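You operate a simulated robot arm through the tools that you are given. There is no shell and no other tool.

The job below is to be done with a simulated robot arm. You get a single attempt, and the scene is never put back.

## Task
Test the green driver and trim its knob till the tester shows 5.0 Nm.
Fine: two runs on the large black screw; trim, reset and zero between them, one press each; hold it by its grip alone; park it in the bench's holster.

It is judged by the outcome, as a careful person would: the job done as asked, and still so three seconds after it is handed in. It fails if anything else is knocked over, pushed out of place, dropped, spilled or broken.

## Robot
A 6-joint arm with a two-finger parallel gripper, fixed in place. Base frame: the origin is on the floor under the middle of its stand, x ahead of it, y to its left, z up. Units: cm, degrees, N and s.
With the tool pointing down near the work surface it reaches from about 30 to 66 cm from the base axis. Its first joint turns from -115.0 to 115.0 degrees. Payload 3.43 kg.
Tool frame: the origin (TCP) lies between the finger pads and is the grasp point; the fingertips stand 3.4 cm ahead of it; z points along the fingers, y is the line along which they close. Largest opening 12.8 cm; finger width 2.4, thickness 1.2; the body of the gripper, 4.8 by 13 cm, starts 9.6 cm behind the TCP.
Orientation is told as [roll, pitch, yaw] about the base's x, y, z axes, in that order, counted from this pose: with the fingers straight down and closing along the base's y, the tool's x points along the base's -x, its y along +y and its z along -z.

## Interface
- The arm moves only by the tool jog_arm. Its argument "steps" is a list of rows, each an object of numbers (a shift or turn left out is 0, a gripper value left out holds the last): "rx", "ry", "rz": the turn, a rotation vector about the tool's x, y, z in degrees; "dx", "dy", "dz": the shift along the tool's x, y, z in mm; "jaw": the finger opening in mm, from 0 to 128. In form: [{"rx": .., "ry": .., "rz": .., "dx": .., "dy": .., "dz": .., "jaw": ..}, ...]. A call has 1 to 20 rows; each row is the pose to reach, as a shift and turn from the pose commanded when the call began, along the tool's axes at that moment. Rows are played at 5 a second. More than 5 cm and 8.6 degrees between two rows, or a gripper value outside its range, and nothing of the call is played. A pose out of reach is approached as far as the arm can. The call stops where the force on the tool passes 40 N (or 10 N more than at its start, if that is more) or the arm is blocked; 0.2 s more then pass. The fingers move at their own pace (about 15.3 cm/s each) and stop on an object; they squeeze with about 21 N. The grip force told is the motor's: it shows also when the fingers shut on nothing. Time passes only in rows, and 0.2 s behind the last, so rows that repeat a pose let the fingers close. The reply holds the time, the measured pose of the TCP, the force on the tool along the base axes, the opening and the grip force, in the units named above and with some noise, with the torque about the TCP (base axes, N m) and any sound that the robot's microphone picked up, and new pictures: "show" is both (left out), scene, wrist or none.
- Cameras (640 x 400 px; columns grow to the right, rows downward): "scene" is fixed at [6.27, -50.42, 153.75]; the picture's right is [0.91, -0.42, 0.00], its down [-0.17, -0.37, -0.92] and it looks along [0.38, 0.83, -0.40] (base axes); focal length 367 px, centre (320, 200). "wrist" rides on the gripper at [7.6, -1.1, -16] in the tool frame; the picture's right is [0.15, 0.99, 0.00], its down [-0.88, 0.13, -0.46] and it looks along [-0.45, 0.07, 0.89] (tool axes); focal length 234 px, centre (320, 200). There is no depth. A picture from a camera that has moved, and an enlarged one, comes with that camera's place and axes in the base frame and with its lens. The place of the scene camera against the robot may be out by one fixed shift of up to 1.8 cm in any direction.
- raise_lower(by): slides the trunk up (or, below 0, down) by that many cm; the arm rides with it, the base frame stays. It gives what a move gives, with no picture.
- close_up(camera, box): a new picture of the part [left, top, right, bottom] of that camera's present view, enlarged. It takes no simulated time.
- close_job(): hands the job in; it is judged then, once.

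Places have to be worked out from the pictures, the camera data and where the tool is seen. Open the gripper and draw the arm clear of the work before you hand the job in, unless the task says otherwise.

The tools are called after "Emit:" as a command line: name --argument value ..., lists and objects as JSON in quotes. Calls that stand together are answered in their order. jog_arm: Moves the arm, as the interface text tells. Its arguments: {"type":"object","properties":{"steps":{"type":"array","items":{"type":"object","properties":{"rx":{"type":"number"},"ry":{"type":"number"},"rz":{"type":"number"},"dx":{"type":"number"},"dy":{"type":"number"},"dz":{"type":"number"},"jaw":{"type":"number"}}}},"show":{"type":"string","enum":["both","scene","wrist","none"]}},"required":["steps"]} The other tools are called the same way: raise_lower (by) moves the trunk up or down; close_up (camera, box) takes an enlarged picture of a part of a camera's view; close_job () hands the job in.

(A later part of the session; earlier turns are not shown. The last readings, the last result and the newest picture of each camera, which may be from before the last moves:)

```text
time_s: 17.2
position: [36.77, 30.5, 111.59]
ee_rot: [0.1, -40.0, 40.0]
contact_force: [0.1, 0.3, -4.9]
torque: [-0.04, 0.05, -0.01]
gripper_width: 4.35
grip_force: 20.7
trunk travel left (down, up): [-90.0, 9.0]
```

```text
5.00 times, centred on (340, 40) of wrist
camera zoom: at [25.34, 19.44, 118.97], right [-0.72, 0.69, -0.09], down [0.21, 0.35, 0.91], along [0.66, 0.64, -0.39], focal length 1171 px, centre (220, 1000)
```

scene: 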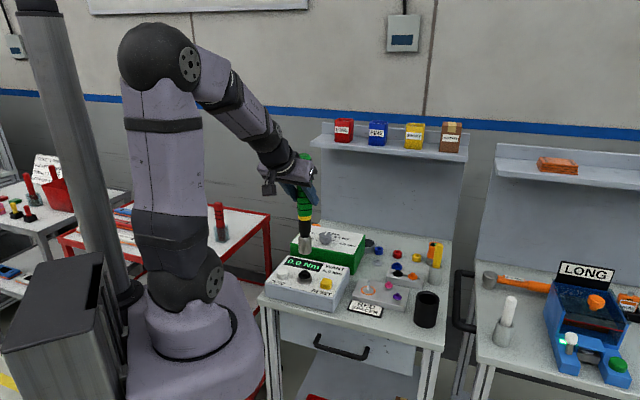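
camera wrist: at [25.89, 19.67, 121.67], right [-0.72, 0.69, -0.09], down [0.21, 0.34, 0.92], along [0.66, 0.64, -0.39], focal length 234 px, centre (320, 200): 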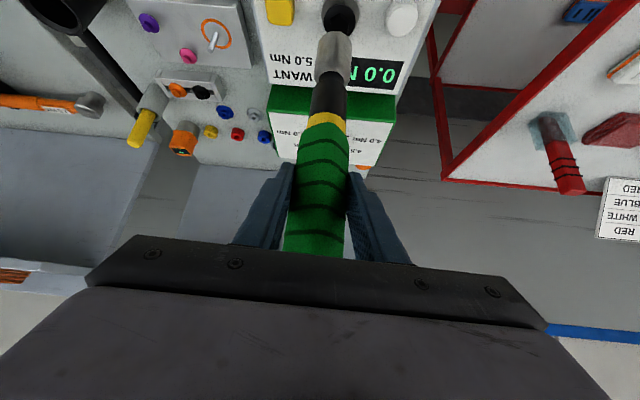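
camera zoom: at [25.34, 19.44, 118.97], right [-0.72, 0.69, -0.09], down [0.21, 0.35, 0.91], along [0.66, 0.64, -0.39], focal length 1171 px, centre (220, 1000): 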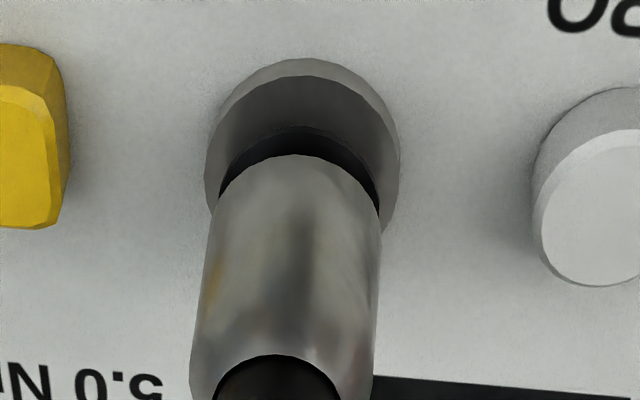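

Now aligned to within about 1 mm in both views. I'll descend 6 mm in 1 mm rows and watch the force.

Emit:
jog_arm --steps '[{"dx": 0.6, "dz": 0.8}, {"dx": 1.3, "dz": 1.5}, {"dx": 1.9, "dz": 2.3}, {"dx": 2.6, "dz": 3.1}, {"dx": 3.2, "dz": 3.8}, {"dx": 3.9, "dz": 4.6}]' --show "none"

Emit:
close_up --camera "scene" --box '[285, 245, 325, 285]'

Emit:
close_up --camera "wrist" --box '[290, 0, 390, 80]'

```text
time_s: 18.6
position: [36.93, 30.5, 111.07]
ee_rot: [0.0, -40.1, 40.0]
contact_force: [2.4, 1.0, 0.0]
torque: [0.27, -0.53, -0.03]
gripper_width: 4.35
grip_force: 21.1
trunk travel left (down, up): [-90.0, 9.0]
```

```text
10.00 times, centred on (305, 265) of scene
camera zoom: at [6.27, -50.42, 153.75], right [0.91, -0.42, 0.0], down [-0.17, -0.37, -0.92], along [0.38, 0.83, -0.4], focal length 3666 px, centre (470, -450)
```

zoom: 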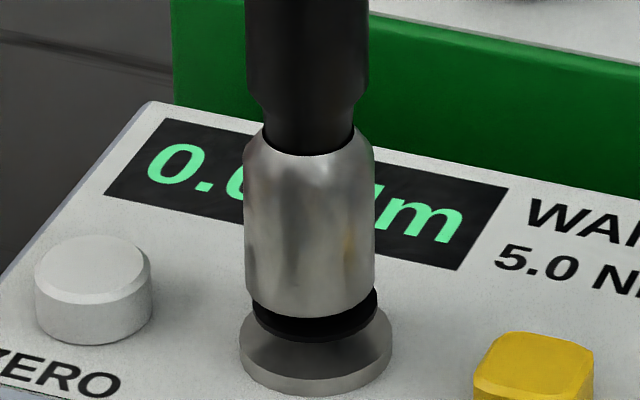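

```text
5.00 times, centred on (340, 40) of wrist
camera zoom: at [25.33, 19.55, 118.39], right [-0.72, 0.69, -0.09], down [0.21, 0.34, 0.92], along [0.66, 0.64, -0.39], focal length 1171 px, centre (220, 1000)
```

zoom: 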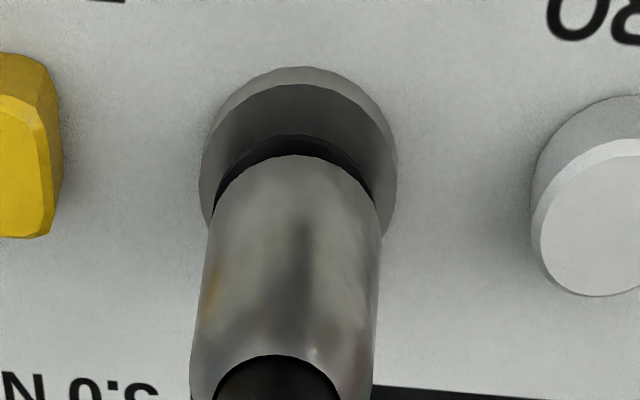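

Contact begins: the driver's weight is carried and a ~3 N sideways push shows the tip sits slightly too near the base. I'll ease 1.2 mm outward and press on 2 mm.

Emit:
jog_arm --steps '[{"dx": -0.5, "dy": -0.2, "dz": 0.4}, {"dx": -0.9, "dy": -0.4, "dz": 0.8}, {"dx": -0.6, "dy": -0.4, "dz": 1.2}, {"dx": -0.3, "dy": -0.4, "dz": 1.6}, {"dx": 0.1, "dy": -0.4, "dz": 2}, {"dx": 0.4, "dy": -0.4, "dz": 2.3}]' --show "none"

Emit:
close_up --camera "scene" --box '[285, 235, 325, 275]'

Emit:
close_up --camera "wrist" --box '[290, 0, 390, 80]'

```text
time_s: 20.0
position: [37.04, 30.7, 110.72]
ee_rot: [0.1, -40.1, 40.0]
contact_force: [0.5, 0.8, -3.5]
torque: [0.1, -0.08, 0.02]
gripper_width: 4.34
grip_force: 20.9
trunk travel left (down, up): [-90.0, 9.0]
```

```text
10.00 times, centred on (305, 255) of scene
camera zoom: at [6.27, -50.42, 153.75], right [0.91, -0.42, 0.0], down [-0.17, -0.37, -0.92], along [0.38, 0.83, -0.4], focal length 3666 px, centre (470, -350)
```

zoom: 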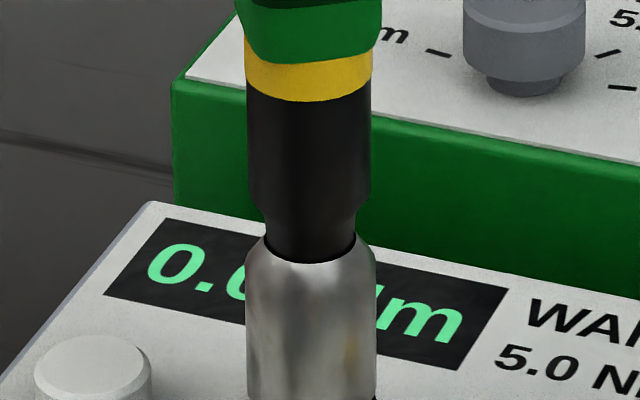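

```text
5.00 times, centred on (340, 40) of wrist
camera zoom: at [25.4, 19.52, 118.2], right [-0.72, 0.69, -0.09], down [0.21, 0.35, 0.91], along [0.66, 0.64, -0.39], focal length 1171 px, centre (220, 1000)
```

zoom: 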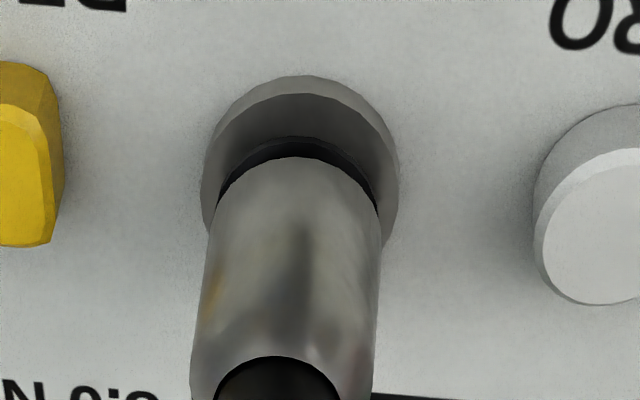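

The sideways force has gone, so the socket is going down over the hex. I'll continue down 4 mm in 1 mm rows.

Emit:
jog_arm --steps '[{"dx": 0.6, "dz": 0.8}, {"dx": 1.3, "dz": 1.5}, {"dx": 1.9, "dz": 2.3}, {"dx": 2.6, "dz": 3.1}]' --show "none"

Emit:
close_up --camera "scene" --box '[285, 245, 325, 285]'

```text
time_s: 21.0
position: [36.85, 30.5, 110.35]
ee_rot: [0.1, -40.0, 40.1]
contact_force: [3.5, 2.1, -1.0]
torque: [0.32, -0.69, -0.05]
gripper_width: 4.36
grip_force: 21.0
trunk travel left (down, up): [-90.0, 9.0]
```

```text
10.00 times, centred on (305, 265) of scene
camera zoom: at [6.27, -50.42, 153.75], right [0.91, -0.42, 0.0], down [-0.17, -0.37, -0.92], along [0.38, 0.83, -0.4], focal length 3666 px, centre (470, -450)
```

zoom: 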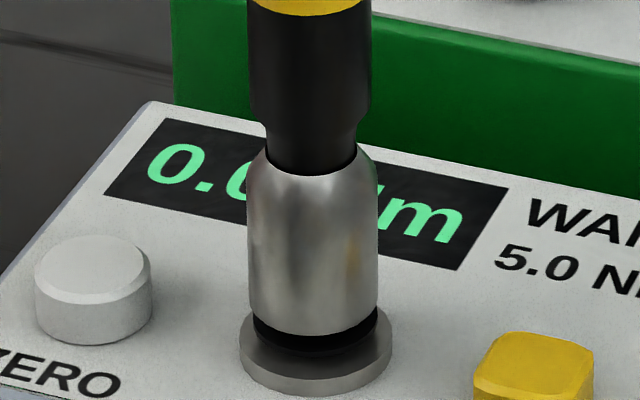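

The socket is well down over the hex with a light outward push. I'll ease 1.5 mm outward and go down 3 mm more towards the flange.

Emit:
jog_arm --steps '[{"dx": -0.6, "dz": 0.5}, {"dx": -1.1, "dz": 1}, {"dx": -0.5, "dz": 1.8}, {"dx": 0.1, "dz": 2.5}, {"dx": 0.8, "dz": 3.3}]' --show "none"

Emit:
close_up --camera "scene" --box '[275, 245, 335, 285]'

```text
time_s: 22.2
position: [36.92, 30.74, 110.12]
ee_rot: [0.0, -39.8, 39.9]
contact_force: [-1.5, -2.1, -3.7]
torque: [-0.26, 0.26, -0.04]
gripper_width: 4.35
grip_force: 21.2
trunk travel left (down, up): [-90.0, 9.0]
```

```text
10.00 times, centred on (305, 265) of scene
camera zoom: at [6.27, -50.42, 153.75], right [0.91, -0.42, 0.0], down [-0.17, -0.37, -0.92], along [0.38, 0.83, -0.4], focal length 3666 px, centre (470, -450)
```

zoom: 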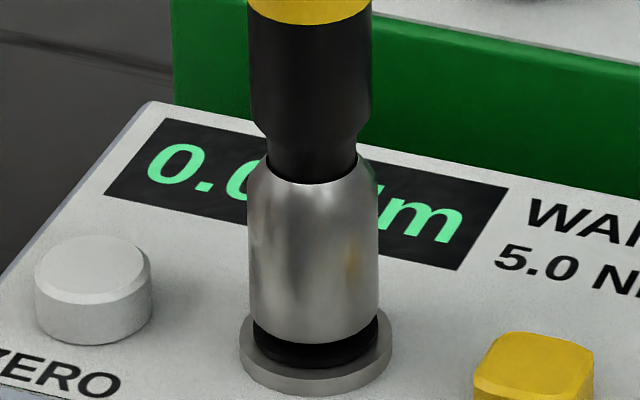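

Seated further with small side forces. I'll keep lowering in 1 mm rows until the push builds up.

Emit:
jog_arm --steps '[{"dx": 0.8, "dz": 0.6}, {"dx": 1.5, "dz": 1.3}, {"dx": 2.1, "dz": 2.1}]' --show "none"

Emit:
close_up --camera "scene" --box '[265, 235, 335, 285]'

```text
time_s: 23.0
position: [37.01, 30.61, 109.8]
ee_rot: [0.1, -40.1, 39.9]
contact_force: [-3.1, -1.9, 0.8]
torque: [-0.42, 0.58, 0.02]
gripper_width: 4.33
grip_force: 20.5
trunk travel left (down, up): [-90.0, 9.0]
```

```text
8.00 times, centred on (300, 260) of scene
camera zoom: at [6.27, -50.42, 153.75], right [0.91, -0.42, 0.0], down [-0.17, -0.37, -0.92], along [0.38, 0.83, -0.4], focal length 2933 px, centre (480, -280)
```

zoom: 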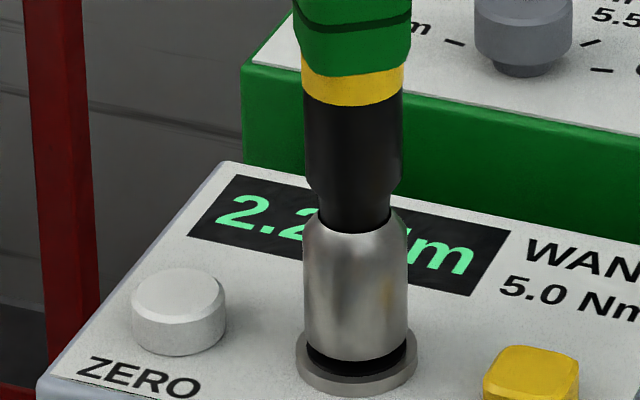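

The display reads 2.2 and is running with light downward contact. I'll hold still and let the run finish.

Emit:
jog_arm --steps '[{"dx": 0}, {"dx": 0}, {"dx": 0}, {"dx": 0}, {"dx": 0}]' --show "none"

Emit:
close_up --camera "scene" --box '[265, 235, 335, 285]'

```text
time_s: 24.2
position: [37.06, 30.57, 109.74]
ee_rot: [0.1, -40.1, 40.0]
contact_force: [-2.1, -0.1, 4.1]
torque: [-0.14, 0.2, 0.0]
gripper_width: 4.31
grip_force: 21.1
trunk travel left (down, up): [-90.0, 9.0]
```

```text
8.00 times, centred on (300, 260) of scene
camera zoom: at [6.27, -50.42, 153.75], right [0.91, -0.42, 0.0], down [-0.17, -0.37, -0.92], along [0.38, 0.83, -0.4], focal length 2933 px, centre (480, -280)
```

zoom: 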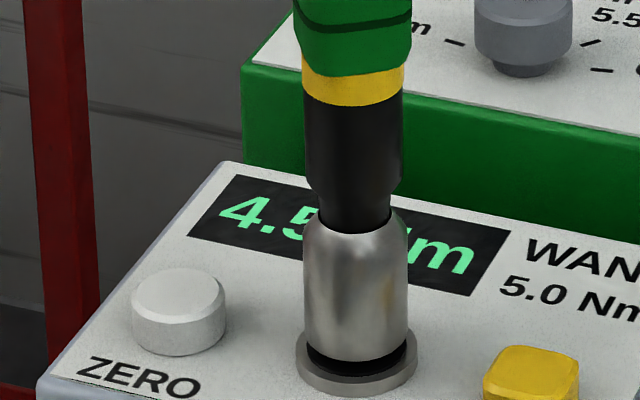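

It reads about 4.5 and there has been no click yet, so I'll keep holding.

Emit:
jog_arm --steps '[{"dx": 0}, {"dx": 0}, {"dx": 0}, {"dx": 0}, {"dx": 0}]' --show "wrist"

Emit:
close_up --camera "scene" --box '[265, 235, 335, 285]'

```text
time_s: 25.4
position: [37.12, 30.54, 109.87]
ee_rot: [-0.1, -40.1, 40.0]
contact_force: [0.6, 0.6, 5.4]
torque: [0.07, -0.07, -0.03]
gripper_width: 4.34
grip_force: 20.6
trunk travel left (down, up): [-90.0, 9.0]
camera wrist: at [25.43, 19.52, 117.15], right [-0.72, 0.69, -0.09], down [0.21, 0.34, 0.92], along [0.66, 0.64, -0.39], focal length 234 px, centre (320, 200)
```

wrist: 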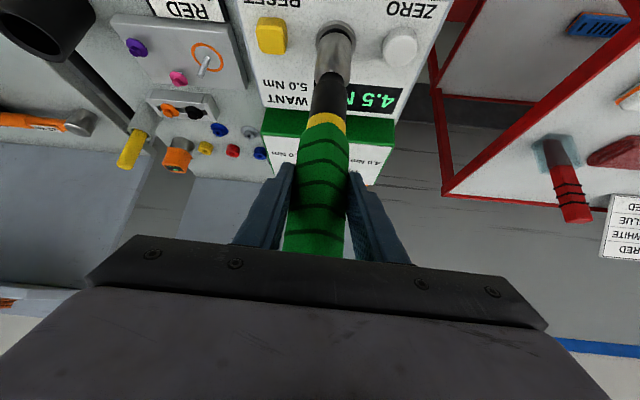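

```text
8.00 times, centred on (300, 260) of scene
camera zoom: at [6.27, -50.42, 153.75], right [0.91, -0.42, 0.0], down [-0.17, -0.37, -0.92], along [0.38, 0.83, -0.4], focal length 2933 px, centre (480, -280)
```

zoom: 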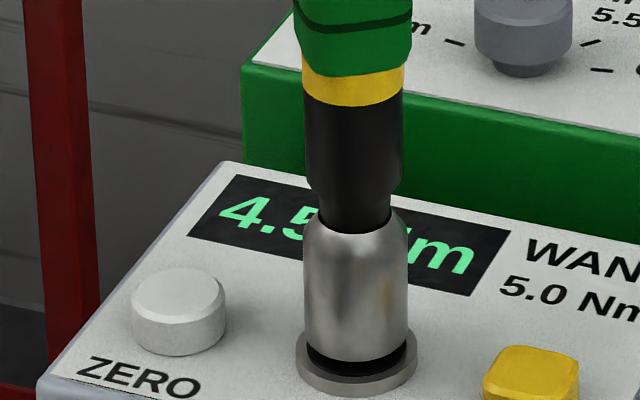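

It's steady at 4.5 on the display. I'll zoom in to be sure of the digits before lifting off.

Emit:
close_up --camera "wrist" --box '[330, 70, 420, 130]'

Emit:
jog_arm --steps '[{"dx": 0}, {"dx": 0}, {"dx": 0}, {"dx": 0}]' --show "none"

Emit:
close_up --camera "wrist" --box '[330, 70, 420, 130]'

```text
6.67 times, centred on (375, 100) of wrist
camera zoom: at [25.43, 19.52, 117.15], right [-0.72, 0.69, -0.09], down [0.21, 0.34, 0.92], along [0.66, 0.64, -0.39], focal length 1561 px, centre (-47, 867)
```

zoom: 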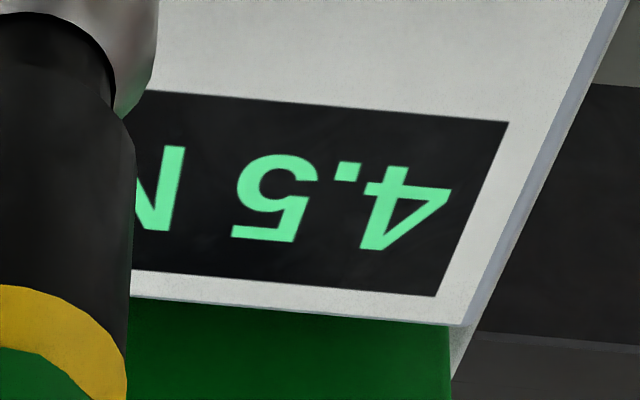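

```text
time_s: 26.4
position: [37.0, 30.62, 109.74]
ee_rot: [0.0, -40.1, 40.0]
contact_force: [1.1, -0.2, 6.6]
torque: [0.13, -0.2, -0.03]
gripper_width: 4.32
grip_force: 21.1
trunk travel left (down, up): [-90.0, 9.0]
```

```text
6.67 times, centred on (375, 100) of wrist
camera zoom: at [25.43, 19.52, 117.14], right [-0.72, 0.69, -0.09], down [0.21, 0.34, 0.92], along [0.66, 0.64, -0.39], focal length 1561 px, centre (-47, 867)
```

zoom: 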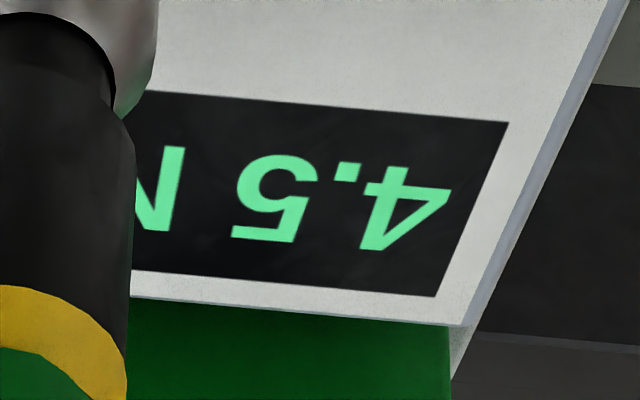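

First run: 4.5 Nm with the knob at 5.0. I'll lift straight off the screw.

Emit:
jog_arm --steps '[{"dx": -3.2, "dz": -3.8}, {"dx": -9.6, "dz": -11.5}, {"dx": -19.3, "dz": -23}, {"dx": -32.1, "dz": -38.3}, {"dx": -45, "dz": -53.6}, {"dx": -51.4, "dz": -61.3}]' --show "wrist"

Emit:
close_up --camera "scene" --box '[255, 150, 375, 310]'

```text
time_s: 27.8
position: [37.07, 30.59, 117.94]
ee_rot: [0.1, -39.9, 40.0]
contact_force: [0.0, 0.3, -4.6]
torque: [0.0, -0.02, -0.02]
gripper_width: 4.33
grip_force: 20.8
out of reach, approached as far as the arm can: row 2, 3
trunk travel left (down, up): [-90.0, 9.0]
camera wrist: at [25.56, 19.48, 125.19], right [-0.72, 0.69, -0.09], down [0.21, 0.35, 0.91], along [0.66, 0.64, -0.39], focal length 234 px, centre (320, 200)
```

wrist: 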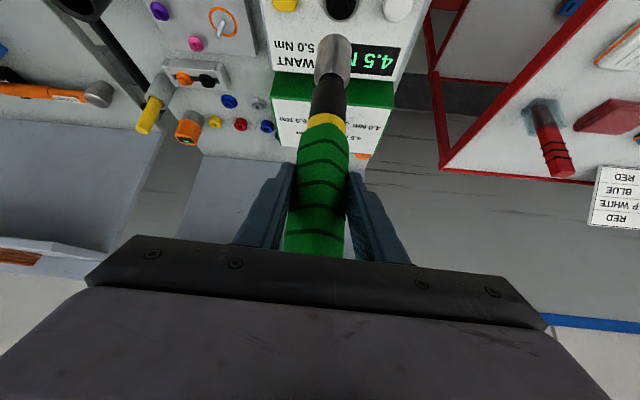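

```text
2.50 times, centred on (315, 230) of scene
camera zoom: at [6.27, -50.42, 153.75], right [0.91, -0.42, 0.0], down [-0.17, -0.37, -0.92], along [0.38, 0.83, -0.4], focal length 916 px, centre (332, 125)
```

zoom: 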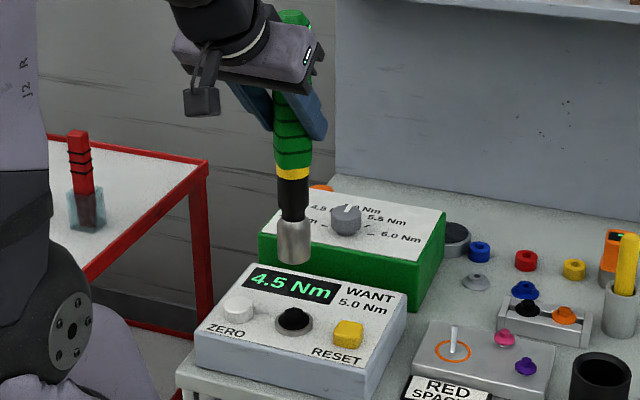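

The tester holds 4.5 Nm; nothing was disturbed. I'll carry the driver back above its holster, reversing the turn.

Emit:
jog_arm --steps '[{"dx": -2.6, "dy": -27.7, "dz": 2.1, "rx": 1.71, "rz": 2.04}, {"dx": -5.1, "dy": -55.3, "dz": 4.3, "rx": 3.43, "rz": 4.08}, {"dx": -7.7, "dy": -83, "dz": 6.4, "rx": 5.14, "rz": 6.13}, {"dx": -10.2, "dy": -110.6, "dz": 8.6, "rx": 6.86, "rz": 8.17}, {"dx": -12.8, "dy": -138.3, "dz": 10.7, "rx": 8.57, "rz": 10.21}, {"dx": -15.3, "dy": -166, "dz": 12.9, "rx": 10.28, "rz": 12.25}, {"dx": -17.9, "dy": -193.6, "dz": 15, "rx": 12, "rz": 14.29}, {"dx": -20.4, "dy": -221.3, "dz": 17.2, "rx": 13.71, "rz": 16.33}, {"dx": -23, "dy": -248.9, "dz": 19.3, "rx": 15.43, "rz": 18.38}, {"dx": -25.6, "dy": -276.6, "dz": 21.4, "rx": 17.14, "rz": 20.42}, {"dx": -28.1, "dy": -304.2, "dz": 23.6, "rx": 18.86, "rz": 22.46}, {"dx": -30.7, "dy": -331.9, "dz": 25.7, "rx": 20.57, "rz": 24.5}, {"dx": -30.7, "dy": -331.9, "dz": 25.7, "rx": 20.57, "rz": 24.5}]' --show "wrist"

Emit:
close_up --camera "scene" --box '[380, 230, 470, 330]'

Emit:
close_up --camera "wrist" --box '[270, 0, 410, 100]'

```text
time_s: 30.6
position: [61.13, 7.46, 117.77]
ee_rot: [0.0, -40.0, 8.0]
contact_force: [0.1, 1.0, -5.2]
torque: [0.0, 0.03, 0.0]
gripper_width: 4.34
grip_force: 20.6
trunk travel left (down, up): [-90.0, 9.0]
camera wrist: at [45.43, 4.33, 125.14], right [-0.25, 0.96, -0.09], down [0.36, 0.18, 0.91], along [0.9, 0.19, -0.39], focal length 234 px, centre (320, 200)
```

wrist: 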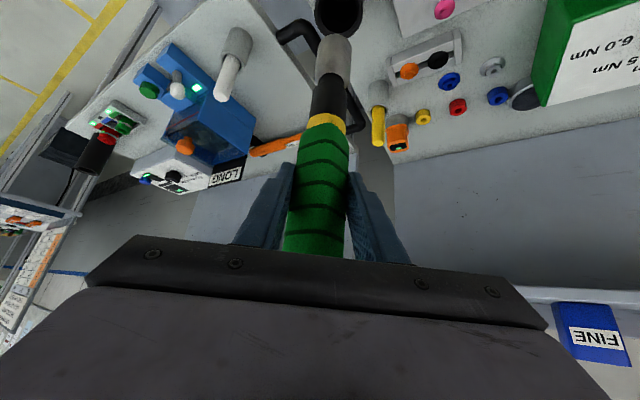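

```text
4.00 times, centred on (425, 280) of scene
camera zoom: at [6.27, -50.42, 153.75], right [0.91, -0.42, 0.0], down [-0.17, -0.37, -0.92], along [0.38, 0.83, -0.4], focal length 1466 px, centre (-100, -120)
```

zoom: 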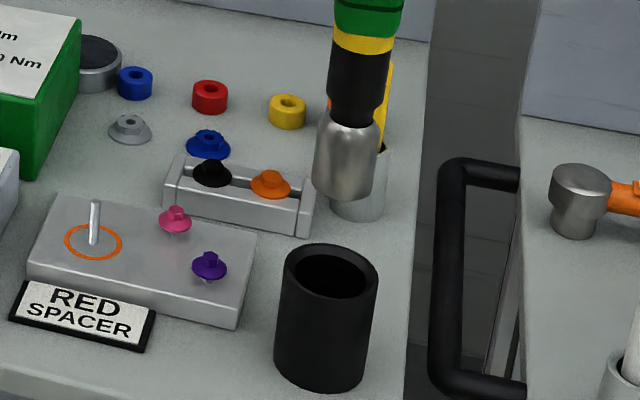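

```text
4.00 times, centred on (340, 50) of wrist
camera zoom: at [45.43, 4.33, 125.14], right [-0.25, 0.96, -0.09], down [0.36, 0.18, 0.91], along [0.9, 0.19, -0.39], focal length 937 px, centre (240, 800)
```

zoom: 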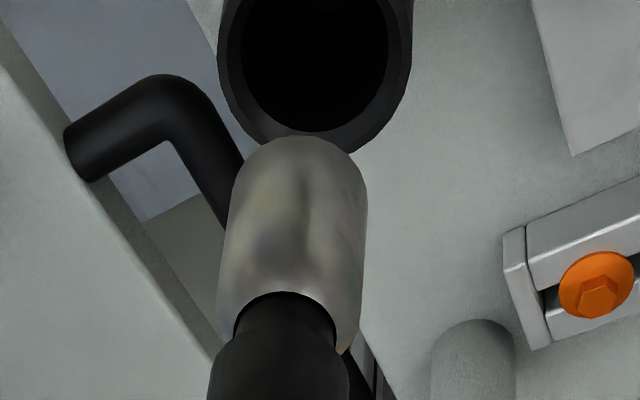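

The tip is close to over the holster in the scene view; I'm ~3 mm short of the place I lifted from. I'll correct that, lower to just above the rim and check again.

Emit:
jog_arm --steps '[{"dx": 9, "dy": 1, "dz": 14}, {"dx": 18, "dy": 2, "dz": 26}, {"dx": 26.5, "dy": 2, "dz": 36.6}, {"dx": 26.5, "dy": 2, "dz": 36.6}]' --show "none"

Emit:
close_up --camera "scene" --box '[400, 250, 450, 330]'

Emit:
close_up --camera "wrist" --box '[270, 0, 410, 100]'

```text
time_s: 31.6
position: [61.65, 7.93, 113.27]
ee_rot: [0.0, -40.0, 8.0]
contact_force: [-0.5, -0.2, -4.5]
torque: [-0.01, 0.03, -0.01]
gripper_width: 4.31
grip_force: 20.7
trunk travel left (down, up): [-90.0, 9.0]
```

```text
5.00 times, centred on (425, 290) of scene
camera zoom: at [6.27, -50.42, 153.75], right [0.91, -0.42, 0.0], down [-0.17, -0.37, -0.92], along [0.38, 0.83, -0.4], focal length 1833 px, centre (-205, -250)
```

zoom: 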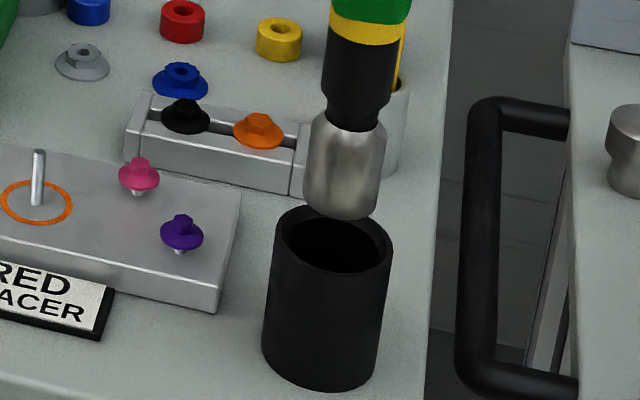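

```text
4.00 times, centred on (340, 50) of wrist
camera zoom: at [46.0, 4.7, 120.55], right [-0.25, 0.96, -0.09], down [0.36, 0.18, 0.91], along [0.9, 0.19, -0.39], focal length 937 px, centre (240, 800)
```

zoom: 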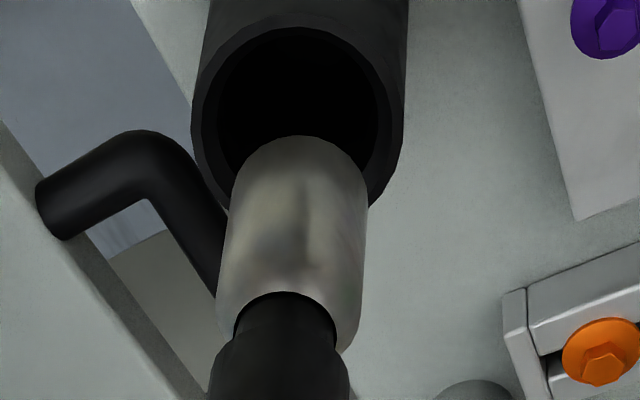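

The tip is 2 cm above the rim but ~3 mm to +y and ~4 mm too far out. I'll correct that and lower 1 cm.

Emit:
jog_arm --steps '[{"dx": 3.1, "dy": -3.3, "dz": -2.6}, {"dx": 6.3, "dy": -3.3, "dz": 1.3}, {"dx": 9.5, "dy": -3.3, "dz": 5.1}, {"dx": 9.5, "dy": -3.3, "dz": 5.1}]' --show "none"

Emit:
close_up --camera "scene" --box '[400, 250, 450, 330]'

Emit:
close_up --camera "wrist" --box '[270, 0, 410, 100]'

```text
time_s: 32.6
position: [61.31, 7.67, 112.2]
ee_rot: [-0.1, -40.0, 8.0]
contact_force: [0.1, 0.0, -5.0]
torque: [-0.03, 0.03, 0.0]
gripper_width: 4.36
grip_force: 21.1
trunk travel left (down, up): [-90.0, 9.0]
```

```text
5.00 times, centred on (425, 290) of scene
camera zoom: at [6.27, -50.42, 153.75], right [0.91, -0.42, 0.0], down [-0.17, -0.37, -0.92], along [0.38, 0.83, -0.4], focal length 1833 px, centre (-205, -250)
```

zoom: 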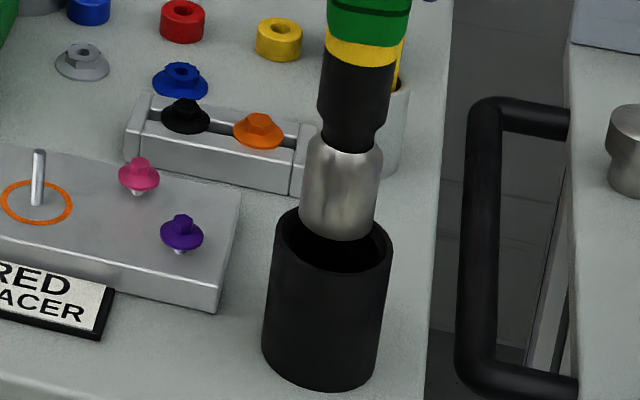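

```text
4.00 times, centred on (340, 50) of wrist
camera zoom: at [45.7, 4.44, 119.56], right [-0.25, 0.96, -0.09], down [0.36, 0.18, 0.91], along [0.9, 0.19, -0.39], focal length 937 px, centre (240, 800)
```

zoom: 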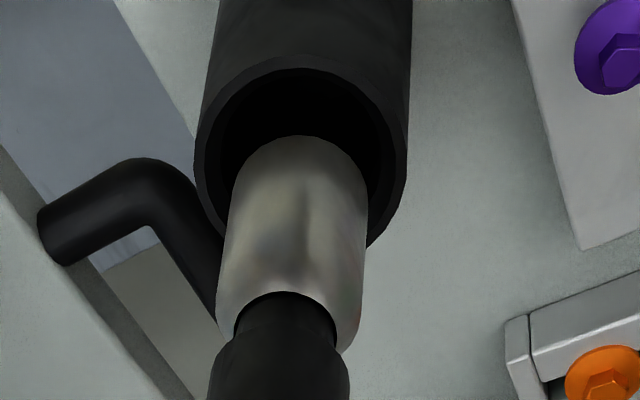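

Nearly centred over the holster (within ~1–2 mm). I'll lower 2.5 cm slowly and check the forces.

Emit:
jog_arm --steps '[{"dx": 3.5, "dy": -0.3, "dz": 2.3}, {"dx": 6, "dy": -0.3, "dz": 5.4}, {"dx": 8.6, "dy": -0.3, "dz": 8.4}, {"dx": 11.2, "dy": -0.3, "dz": 11.5}, {"dx": 13.8, "dy": -0.3, "dz": 14.6}, {"dx": 16.8, "dy": -0.3, "dz": 18.2}]' --show "none"

Emit:
close_up --camera "scene" --box '[400, 250, 450, 330]'

Emit:
close_up --camera "wrist" --box '[270, 0, 410, 100]'

```text
time_s: 34.0
position: [61.35, 7.41, 109.67]
ee_rot: [0.0, -39.9, 8.0]
contact_force: [1.2, 0.1, -4.5]
torque: [-0.01, 0.06, 0.02]
gripper_width: 4.29
grip_force: 21.5
trunk travel left (down, up): [-90.0, 9.0]
```

```text
5.00 times, centred on (425, 290) of scene
camera zoom: at [6.27, -50.42, 153.75], right [0.91, -0.42, 0.0], down [-0.17, -0.37, -0.92], along [0.38, 0.83, -0.4], focal length 1833 px, centre (-205, -250)
```

zoom: 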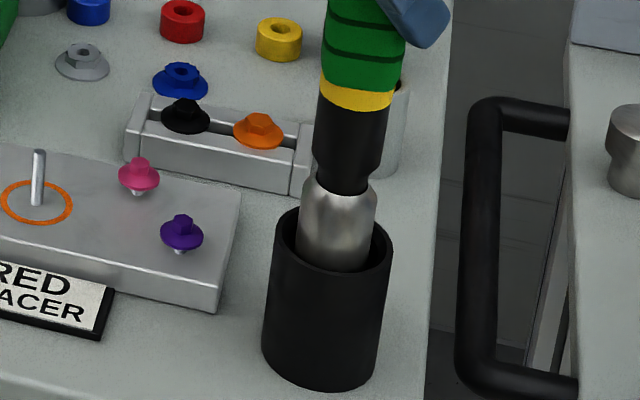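

```text
4.00 times, centred on (340, 50) of wrist
camera zoom: at [45.61, 4.3, 117.09], right [-0.25, 0.96, -0.09], down [0.36, 0.18, 0.91], along [0.9, 0.19, -0.39], focal length 937 px, centre (240, 800)
```

zoom: 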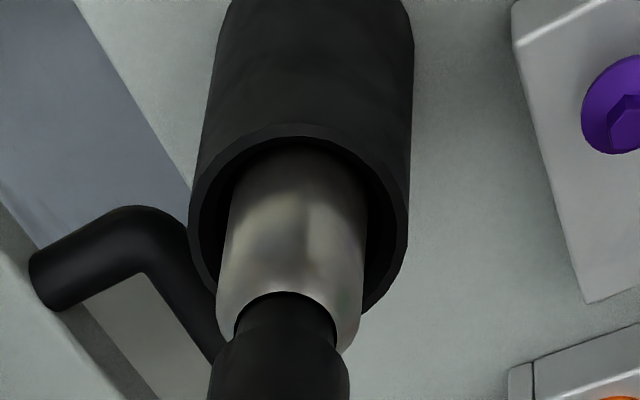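

The socket is inside the holster without contact. I'll lower on towards the original resting height (TCP z≈103.6), stopping slightly above.

Emit:
jog_arm --steps '[{"dx": 6.4, "dz": 7.7}, {"dx": 12.9, "dz": 15.3}, {"dx": 19.3, "dz": 23}, {"dx": 25.7, "dz": 30.6}, {"dx": 30.9, "dz": 36.8}, {"dx": 34.7, "dz": 41.4}, {"dx": 36, "dz": 42.9}]' --show "wrist"

Emit:
close_up --camera "scene" --box '[400, 180, 460, 330]'

```text
time_s: 35.6
position: [61.18, 7.62, 104.41]
ee_rot: [-0.1, -40.0, 7.9]
contact_force: [0.2, 0.4, -5.7]
torque: [-0.02, 0.08, 0.02]
gripper_width: 4.29
grip_force: 21.3
trunk travel left (down, up): [-90.0, 9.0]
camera wrist: at [45.41, 4.34, 111.64], right [-0.25, 0.96, -0.09], down [0.36, 0.18, 0.91], along [0.9, 0.19, -0.39], focal length 234 px, centre (320, 200)
```

wrist: 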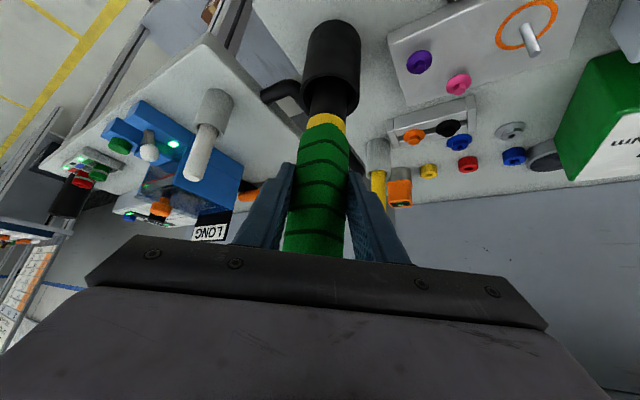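

```text
2.67 times, centred on (430, 255) of scene
camera zoom: at [6.27, -50.42, 153.75], right [0.91, -0.42, 0.0], down [-0.17, -0.37, -0.92], along [0.38, 0.83, -0.4], focal length 978 px, centre (27, 53)
```

zoom: 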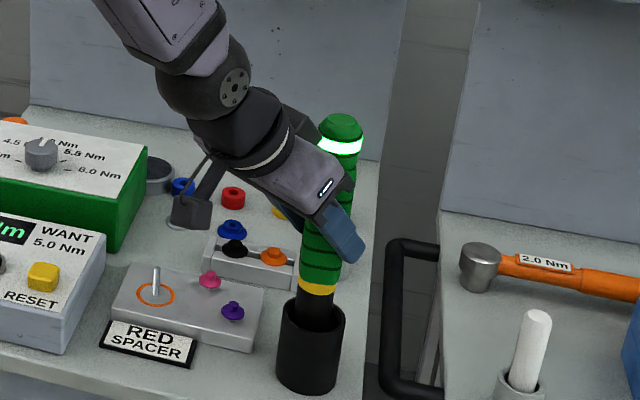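

The driver's band is now lit after its run. I'll lower the last ~8 mm in small rows until the holster carries the weight.

Emit:
jog_arm --steps '[{"dx": 1.3, "dz": 1.5}, {"dx": 2.6, "dz": 3.1}, {"dx": 3.9, "dz": 4.6}, {"dx": 4.8, "dz": 5.7}]' --show "none"

```text
time_s: 36.6
position: [61.27, 7.59, 103.81]
ee_rot: [-0.1, -40.5, 8.0]
contact_force: [-4.1, 1.9, 12.6]
torque: [-0.1, 0.53, -0.06]
gripper_width: 4.33
grip_force: 21.2
trunk travel left (down, up): [-90.0, 9.0]
```

It's resting on the holster floor with ~17 N. I'll relieve 1 mm and open the fingers.

Emit:
jog_arm --steps '[{"dx": -0.8, "dz": -0.9}, {"dx": -0.8, "dz": -0.9, "jaw": 50}, {"dx": -0.8, "dz": -0.9, "jaw": 70}, {"dx": -0.8, "dz": -0.9, "jaw": 128}, {"dx": -0.8, "dz": -0.9, "jaw": 128}, {"dx": -0.8, "dz": -0.9, "jaw": 128}]'

Emit:
close_up --camera "scene" --box '[400, 180, 460, 330]'

```text
time_s: 38.0
position: [61.25, 7.56, 103.65]
ee_rot: [0.0, -40.0, 8.0]
contact_force: [-0.5, -0.8, 0.2]
torque: [0.01, 0.02, 0.0]
gripper_width: 12.78
grip_force: 0.1
trunk travel left (down, up): [-90.0, 9.0]
camera wrist: at [45.51, 4.38, 110.96], right [-0.25, 0.96, -0.09], down [0.36, 0.18, 0.92], along [0.9, 0.19, -0.39], focal length 234 px, centre (320, 200)
```

scene: 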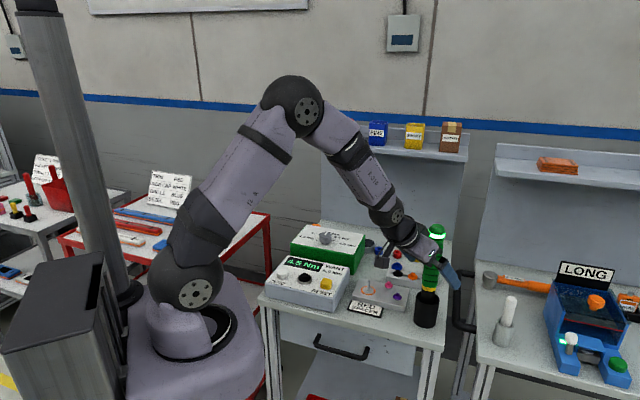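
wrist: 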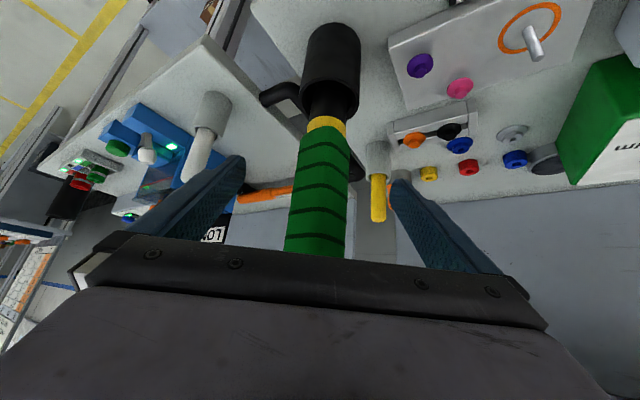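

```text
2.67 times, centred on (430, 255) of scene
camera zoom: at [6.27, -50.42, 153.75], right [0.91, -0.42, 0.0], down [-0.17, -0.37, -0.92], along [0.38, 0.83, -0.4], focal length 978 px, centre (27, 53)
```

zoom: 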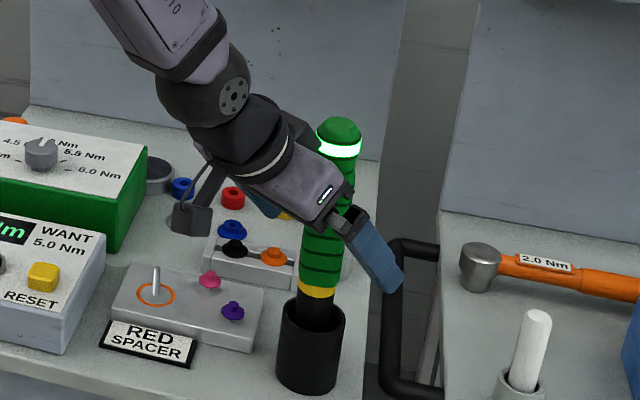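

The driver stands in its holster, released. I'll back the open fingers away along the tool axis and up.

Emit:
jog_arm --steps '[{"dz": -25}, {"dz": -60}, {"dz": -95}, {"dz": -130}, {"dx": -15, "dz": -160}, {"dx": -35, "dz": -190}]' --show "scene"

```text
time_s: 39.4
position: [51.57, 6.34, 120.63]
ee_rot: [-0.1, -40.0, 8.0]
contact_force: [-0.5, 0.0, 0.0]
torque: [-0.01, 0.01, -0.01]
gripper_width: 12.81
grip_force: 0.0
trunk travel left (down, up): [-90.0, 9.0]
```

scene: 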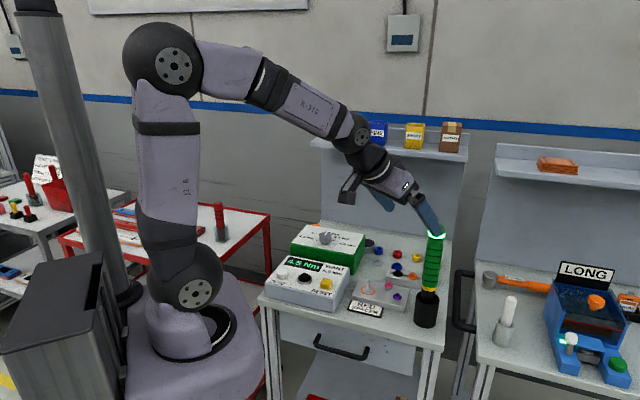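

Clear of the driver. I'll bring the tool upright again and rise a little.

Emit:
jog_arm --steps '[{"ry": 8, "dx": -6.4, "dz": -7.7}, {"ry": 16, "dx": -12.9, "dz": -15.3}, {"ry": 24, "dx": -19.3, "dz": -23}, {"ry": 32, "dx": -25.7, "dz": -30.6}, {"ry": 40, "dx": -32.1, "dz": -38.3}]' --show "none"

```text
time_s: 40.6
position: [51.95, 6.22, 125.46]
ee_rot: [0.1, 0.2, 8.0]
contact_force: [0.4, 0.5, -0.3]
torque: [0.05, 0.03, 0.02]
gripper_width: 12.78
grip_force: 0.1
trunk travel left (down, up): [-90.0, 9.0]
```

Next I'll swing over in front of the knob box for a close look at the dial.

Emit:
jog_arm --steps '[{"rz": -4.1, "dx": 6.9, "dy": 39.1, "dz": 4.4}, {"rz": -8.3, "dx": 13.8, "dy": 78.2, "dz": 8.8}, {"rz": -12.4, "dx": 20.6, "dy": 117.3, "dz": 13.1}, {"rz": -16.5, "dx": 27.5, "dy": 156.4, "dz": 17.5}, {"rz": -20.6, "dx": 34.4, "dy": 195.4, "dz": 21.9}, {"rz": -24.8, "dx": 41.3, "dy": 234.5, "dz": 26.3}, {"rz": -28.9, "dx": 48.1, "dy": 273.6, "dz": 30.6}, {"rz": -33, "dx": 55, "dy": 312.7, "dz": 35}]'

Emit:
close_up --camera "wrist" --box '[250, 100, 400, 250]'

Emit:
close_up --camera "scene" --box '[285, 215, 365, 275]'

```text
time_s: 42.4
position: [41.8, 36.51, 121.75]
ee_rot: [-0.1, 0.1, 41.0]
contact_force: [0.0, 0.4, -0.3]
torque: [-0.05, 0.0, 0.0]
gripper_width: 12.82
grip_force: 0.1
trunk travel left (down, up): [-90.0, 9.0]
camera wrist: at [36.96, 30.89, 137.67], right [-0.76, 0.65, 0.0], down [0.58, 0.68, 0.46], along [0.3, 0.35, -0.89], focal length 234 px, centre (320, 200)
```

scene: 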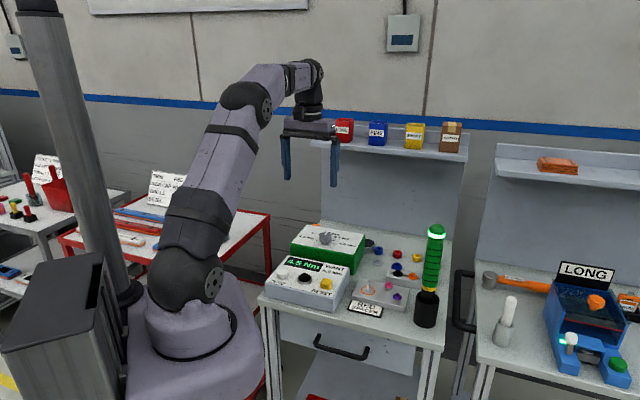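
wrist: 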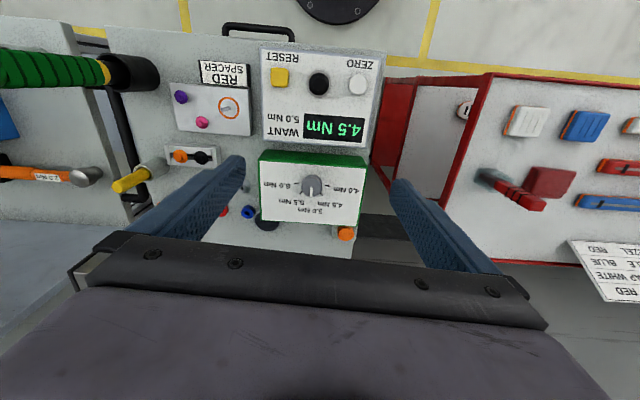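

```text
2.67 times, centred on (325, 175) of wrist
camera zoom: at [36.96, 30.89, 137.67], right [-0.76, 0.65, 0.0], down [0.58, 0.68, 0.46], along [0.3, 0.35, -0.89], focal length 624 px, centre (307, 267)
```

zoom: 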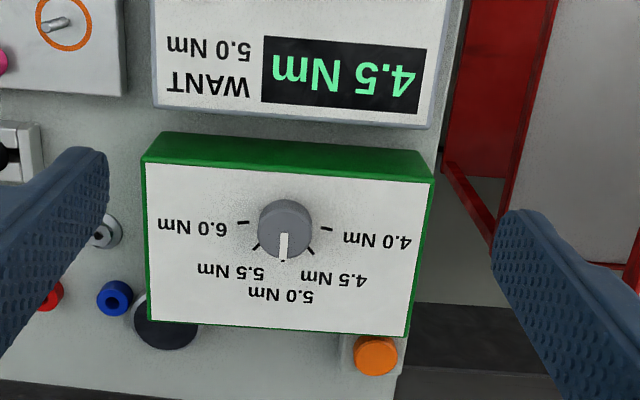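

```text
6.67 times, centred on (325, 245) of scene
camera zoom: at [6.27, -50.42, 153.75], right [0.91, -0.42, 0.0], down [-0.17, -0.37, -0.92], along [0.38, 0.83, -0.4], focal length 2444 px, centre (287, -100)
```

zoom: 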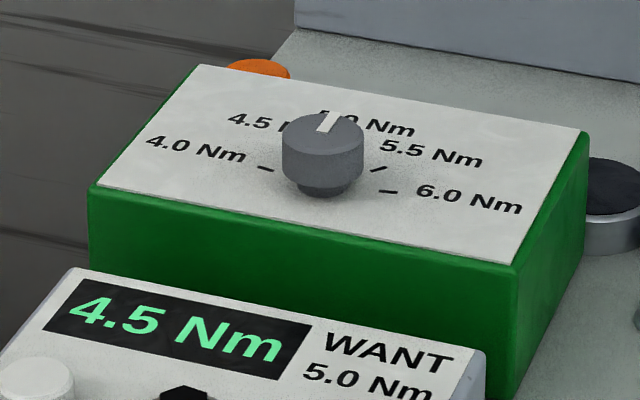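

I'll zoom closer on the dial to read the tick angles and the pointer.

Emit:
close_up --camera "wrist" --box '[280, 160, 350, 220]'

```text
6.67 times, centred on (315, 190) of wrist
camera zoom: at [36.96, 30.89, 137.67], right [-0.76, 0.65, 0.0], down [0.58, 0.68, 0.46], along [0.3, 0.35, -0.89], focal length 1561 px, centre (353, 267)
```

zoom: 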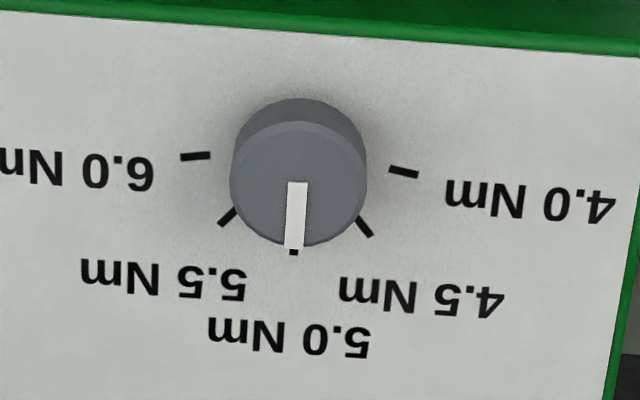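

The dial: ticks are about 40–41° per 0.5 Nm and the pointer sits exactly on 5.0. With 4.5 shown at 5.0, I need +0.5, which is clockwise (seen from above) to just on or past the 5.5 tick. The knob is near (50.1, 44.0), top z≈96.4, almost at full reach, so I'll use a 20° tilt. First I'll yaw to a starting angle and come nearer.

Emit:
jog_arm --steps '[{"rz": -5, "dx": -8.7, "dy": -5.9, "dz": 22}, {"rz": -10, "dx": -17.3, "dy": -11.8, "dz": 44}, {"rz": -15, "dx": -26, "dy": -17.6, "dz": 66}, {"rz": -20, "dx": -34.6, "dy": -23.5, "dz": 88}]' --show "none"

Emit:
jog_arm --steps '[{"ry": -6.7}, {"ry": -13.4}, {"ry": -20}, {"ry": -20}]'

Emit:
close_up --camera "wrist" --box '[260, 100, 400, 240]'

```text
time_s: 43.4
position: [46.1, 36.89, 112.94]
ee_rot: [0.0, 0.0, 61.1]
contact_force: [0.6, -0.2, 0.9]
torque: [0.0, 0.01, 0.04]
gripper_width: 12.81
grip_force: 0.1
trunk travel left (down, up): [-90.0, 9.0]
```

```text
time_s: 44.4
position: [46.11, 37.08, 113.06]
ee_rot: [0.0, -20.1, 60.9]
contact_force: [0.2, -0.6, 0.1]
torque: [-0.04, -0.02, 0.01]
gripper_width: 12.8
grip_force: 0.0
trunk travel left (down, up): [-90.0, 9.0]
camera wrist: at [41.12, 25.64, 125.43], right [-0.93, 0.36, -0.05], down [0.21, 0.65, 0.73], along [0.3, 0.67, -0.68], focal length 234 px, centre (320, 200)
```

scene: 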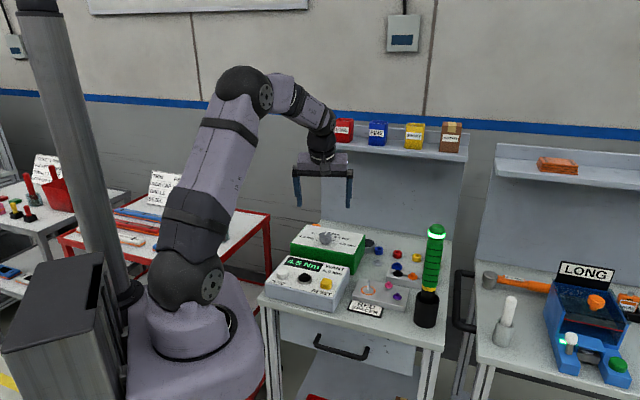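
wrist: 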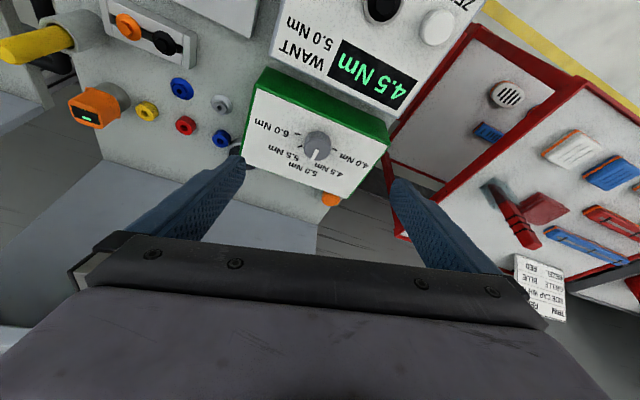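

```text
2.86 times, centred on (330, 170) of wrist
camera zoom: at [41.12, 25.64, 125.43], right [-0.93, 0.36, -0.05], down [0.21, 0.65, 0.73], along [0.3, 0.67, -0.68], focal length 669 px, centre (291, 286)
```

zoom: 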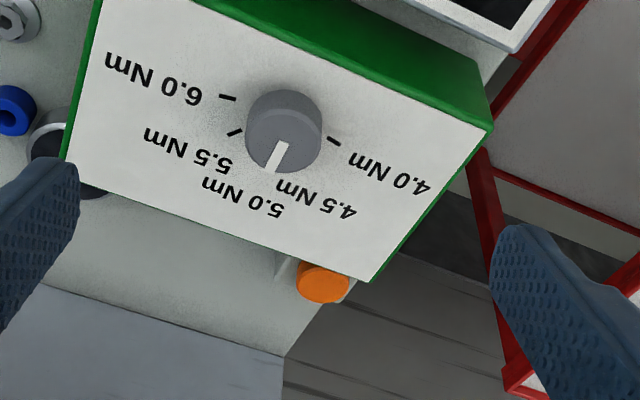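

The knob is about 7.7 cm ahead and nearly centred (1.4 mm off). I'll descend to 6 cm short of it along the tool axis with the jaw at 80 mm, then re-check.

Emit:
jog_arm --steps '[{"dx": -4.5, "dy": -0.5, "dz": 34, "jaw": 80}, {"dx": -9, "dy": -1, "dz": 68, "jaw": 80}, {"dx": -13.8, "dy": -1.4, "dz": 102, "jaw": 80}, {"dx": -13.8, "dy": -1.4, "dz": 102, "jaw": 80}]' --show "wrist"

Emit:
close_up --camera "wrist" --box '[260, 100, 380, 240]'

Emit:
close_up --camera "scene" --box '[280, 170, 380, 280]'

```text
time_s: 45.4
position: [48.66, 41.15, 103.83]
ee_rot: [0.0, -20.0, 61.1]
contact_force: [-0.2, -0.4, 0.0]
torque: [-0.04, 0.0, 0.01]
gripper_width: 7.99
grip_force: 0.1
trunk travel left (down, up): [-90.0, 9.0]
camera wrist: at [43.64, 29.56, 116.29], right [-0.93, 0.36, -0.05], down [0.21, 0.65, 0.73], along [0.3, 0.67, -0.68], focal length 234 px, centre (320, 200)
```

wrist: 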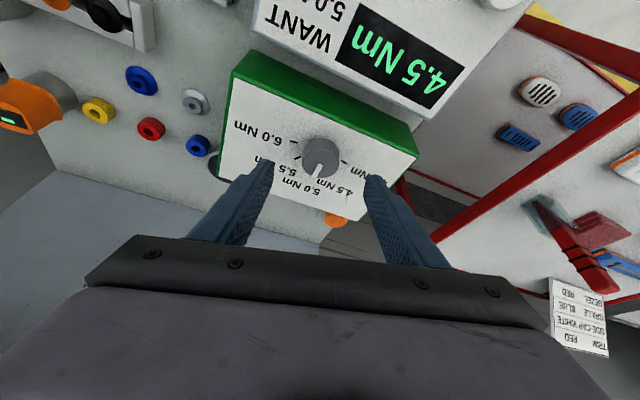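

```text
2.86 times, centred on (320, 170) of wrist
camera zoom: at [43.64, 29.56, 116.29], right [-0.93, 0.36, -0.05], down [0.21, 0.65, 0.73], along [0.3, 0.67, -0.68], focal length 669 px, centre (320, 286)
```

zoom: 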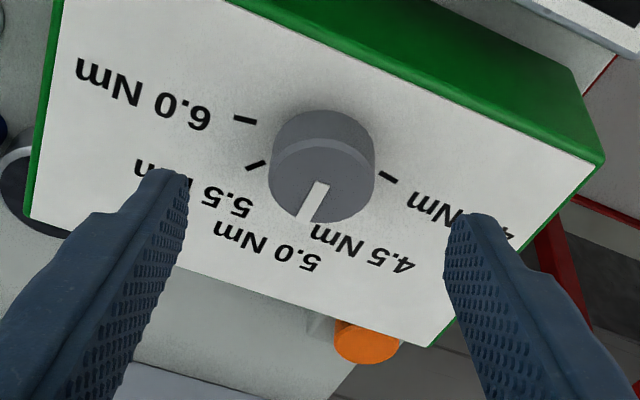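

```text
3.64 times, centred on (330, 225) of scene
camera zoom: at [6.27, -50.42, 153.75], right [0.91, -0.42, 0.0], down [-0.17, -0.37, -0.92], along [0.38, 0.83, -0.4], focal length 1333 px, centre (284, 109)
```

zoom: 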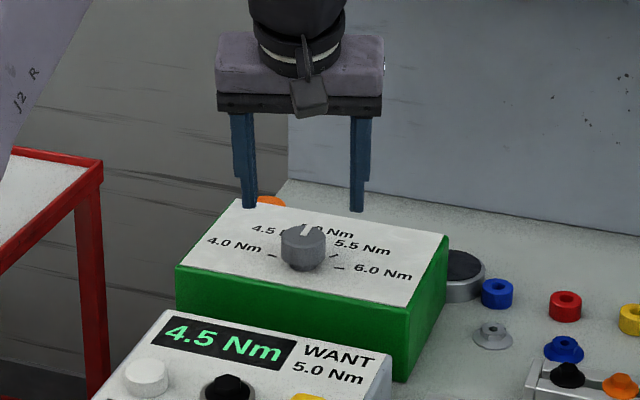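

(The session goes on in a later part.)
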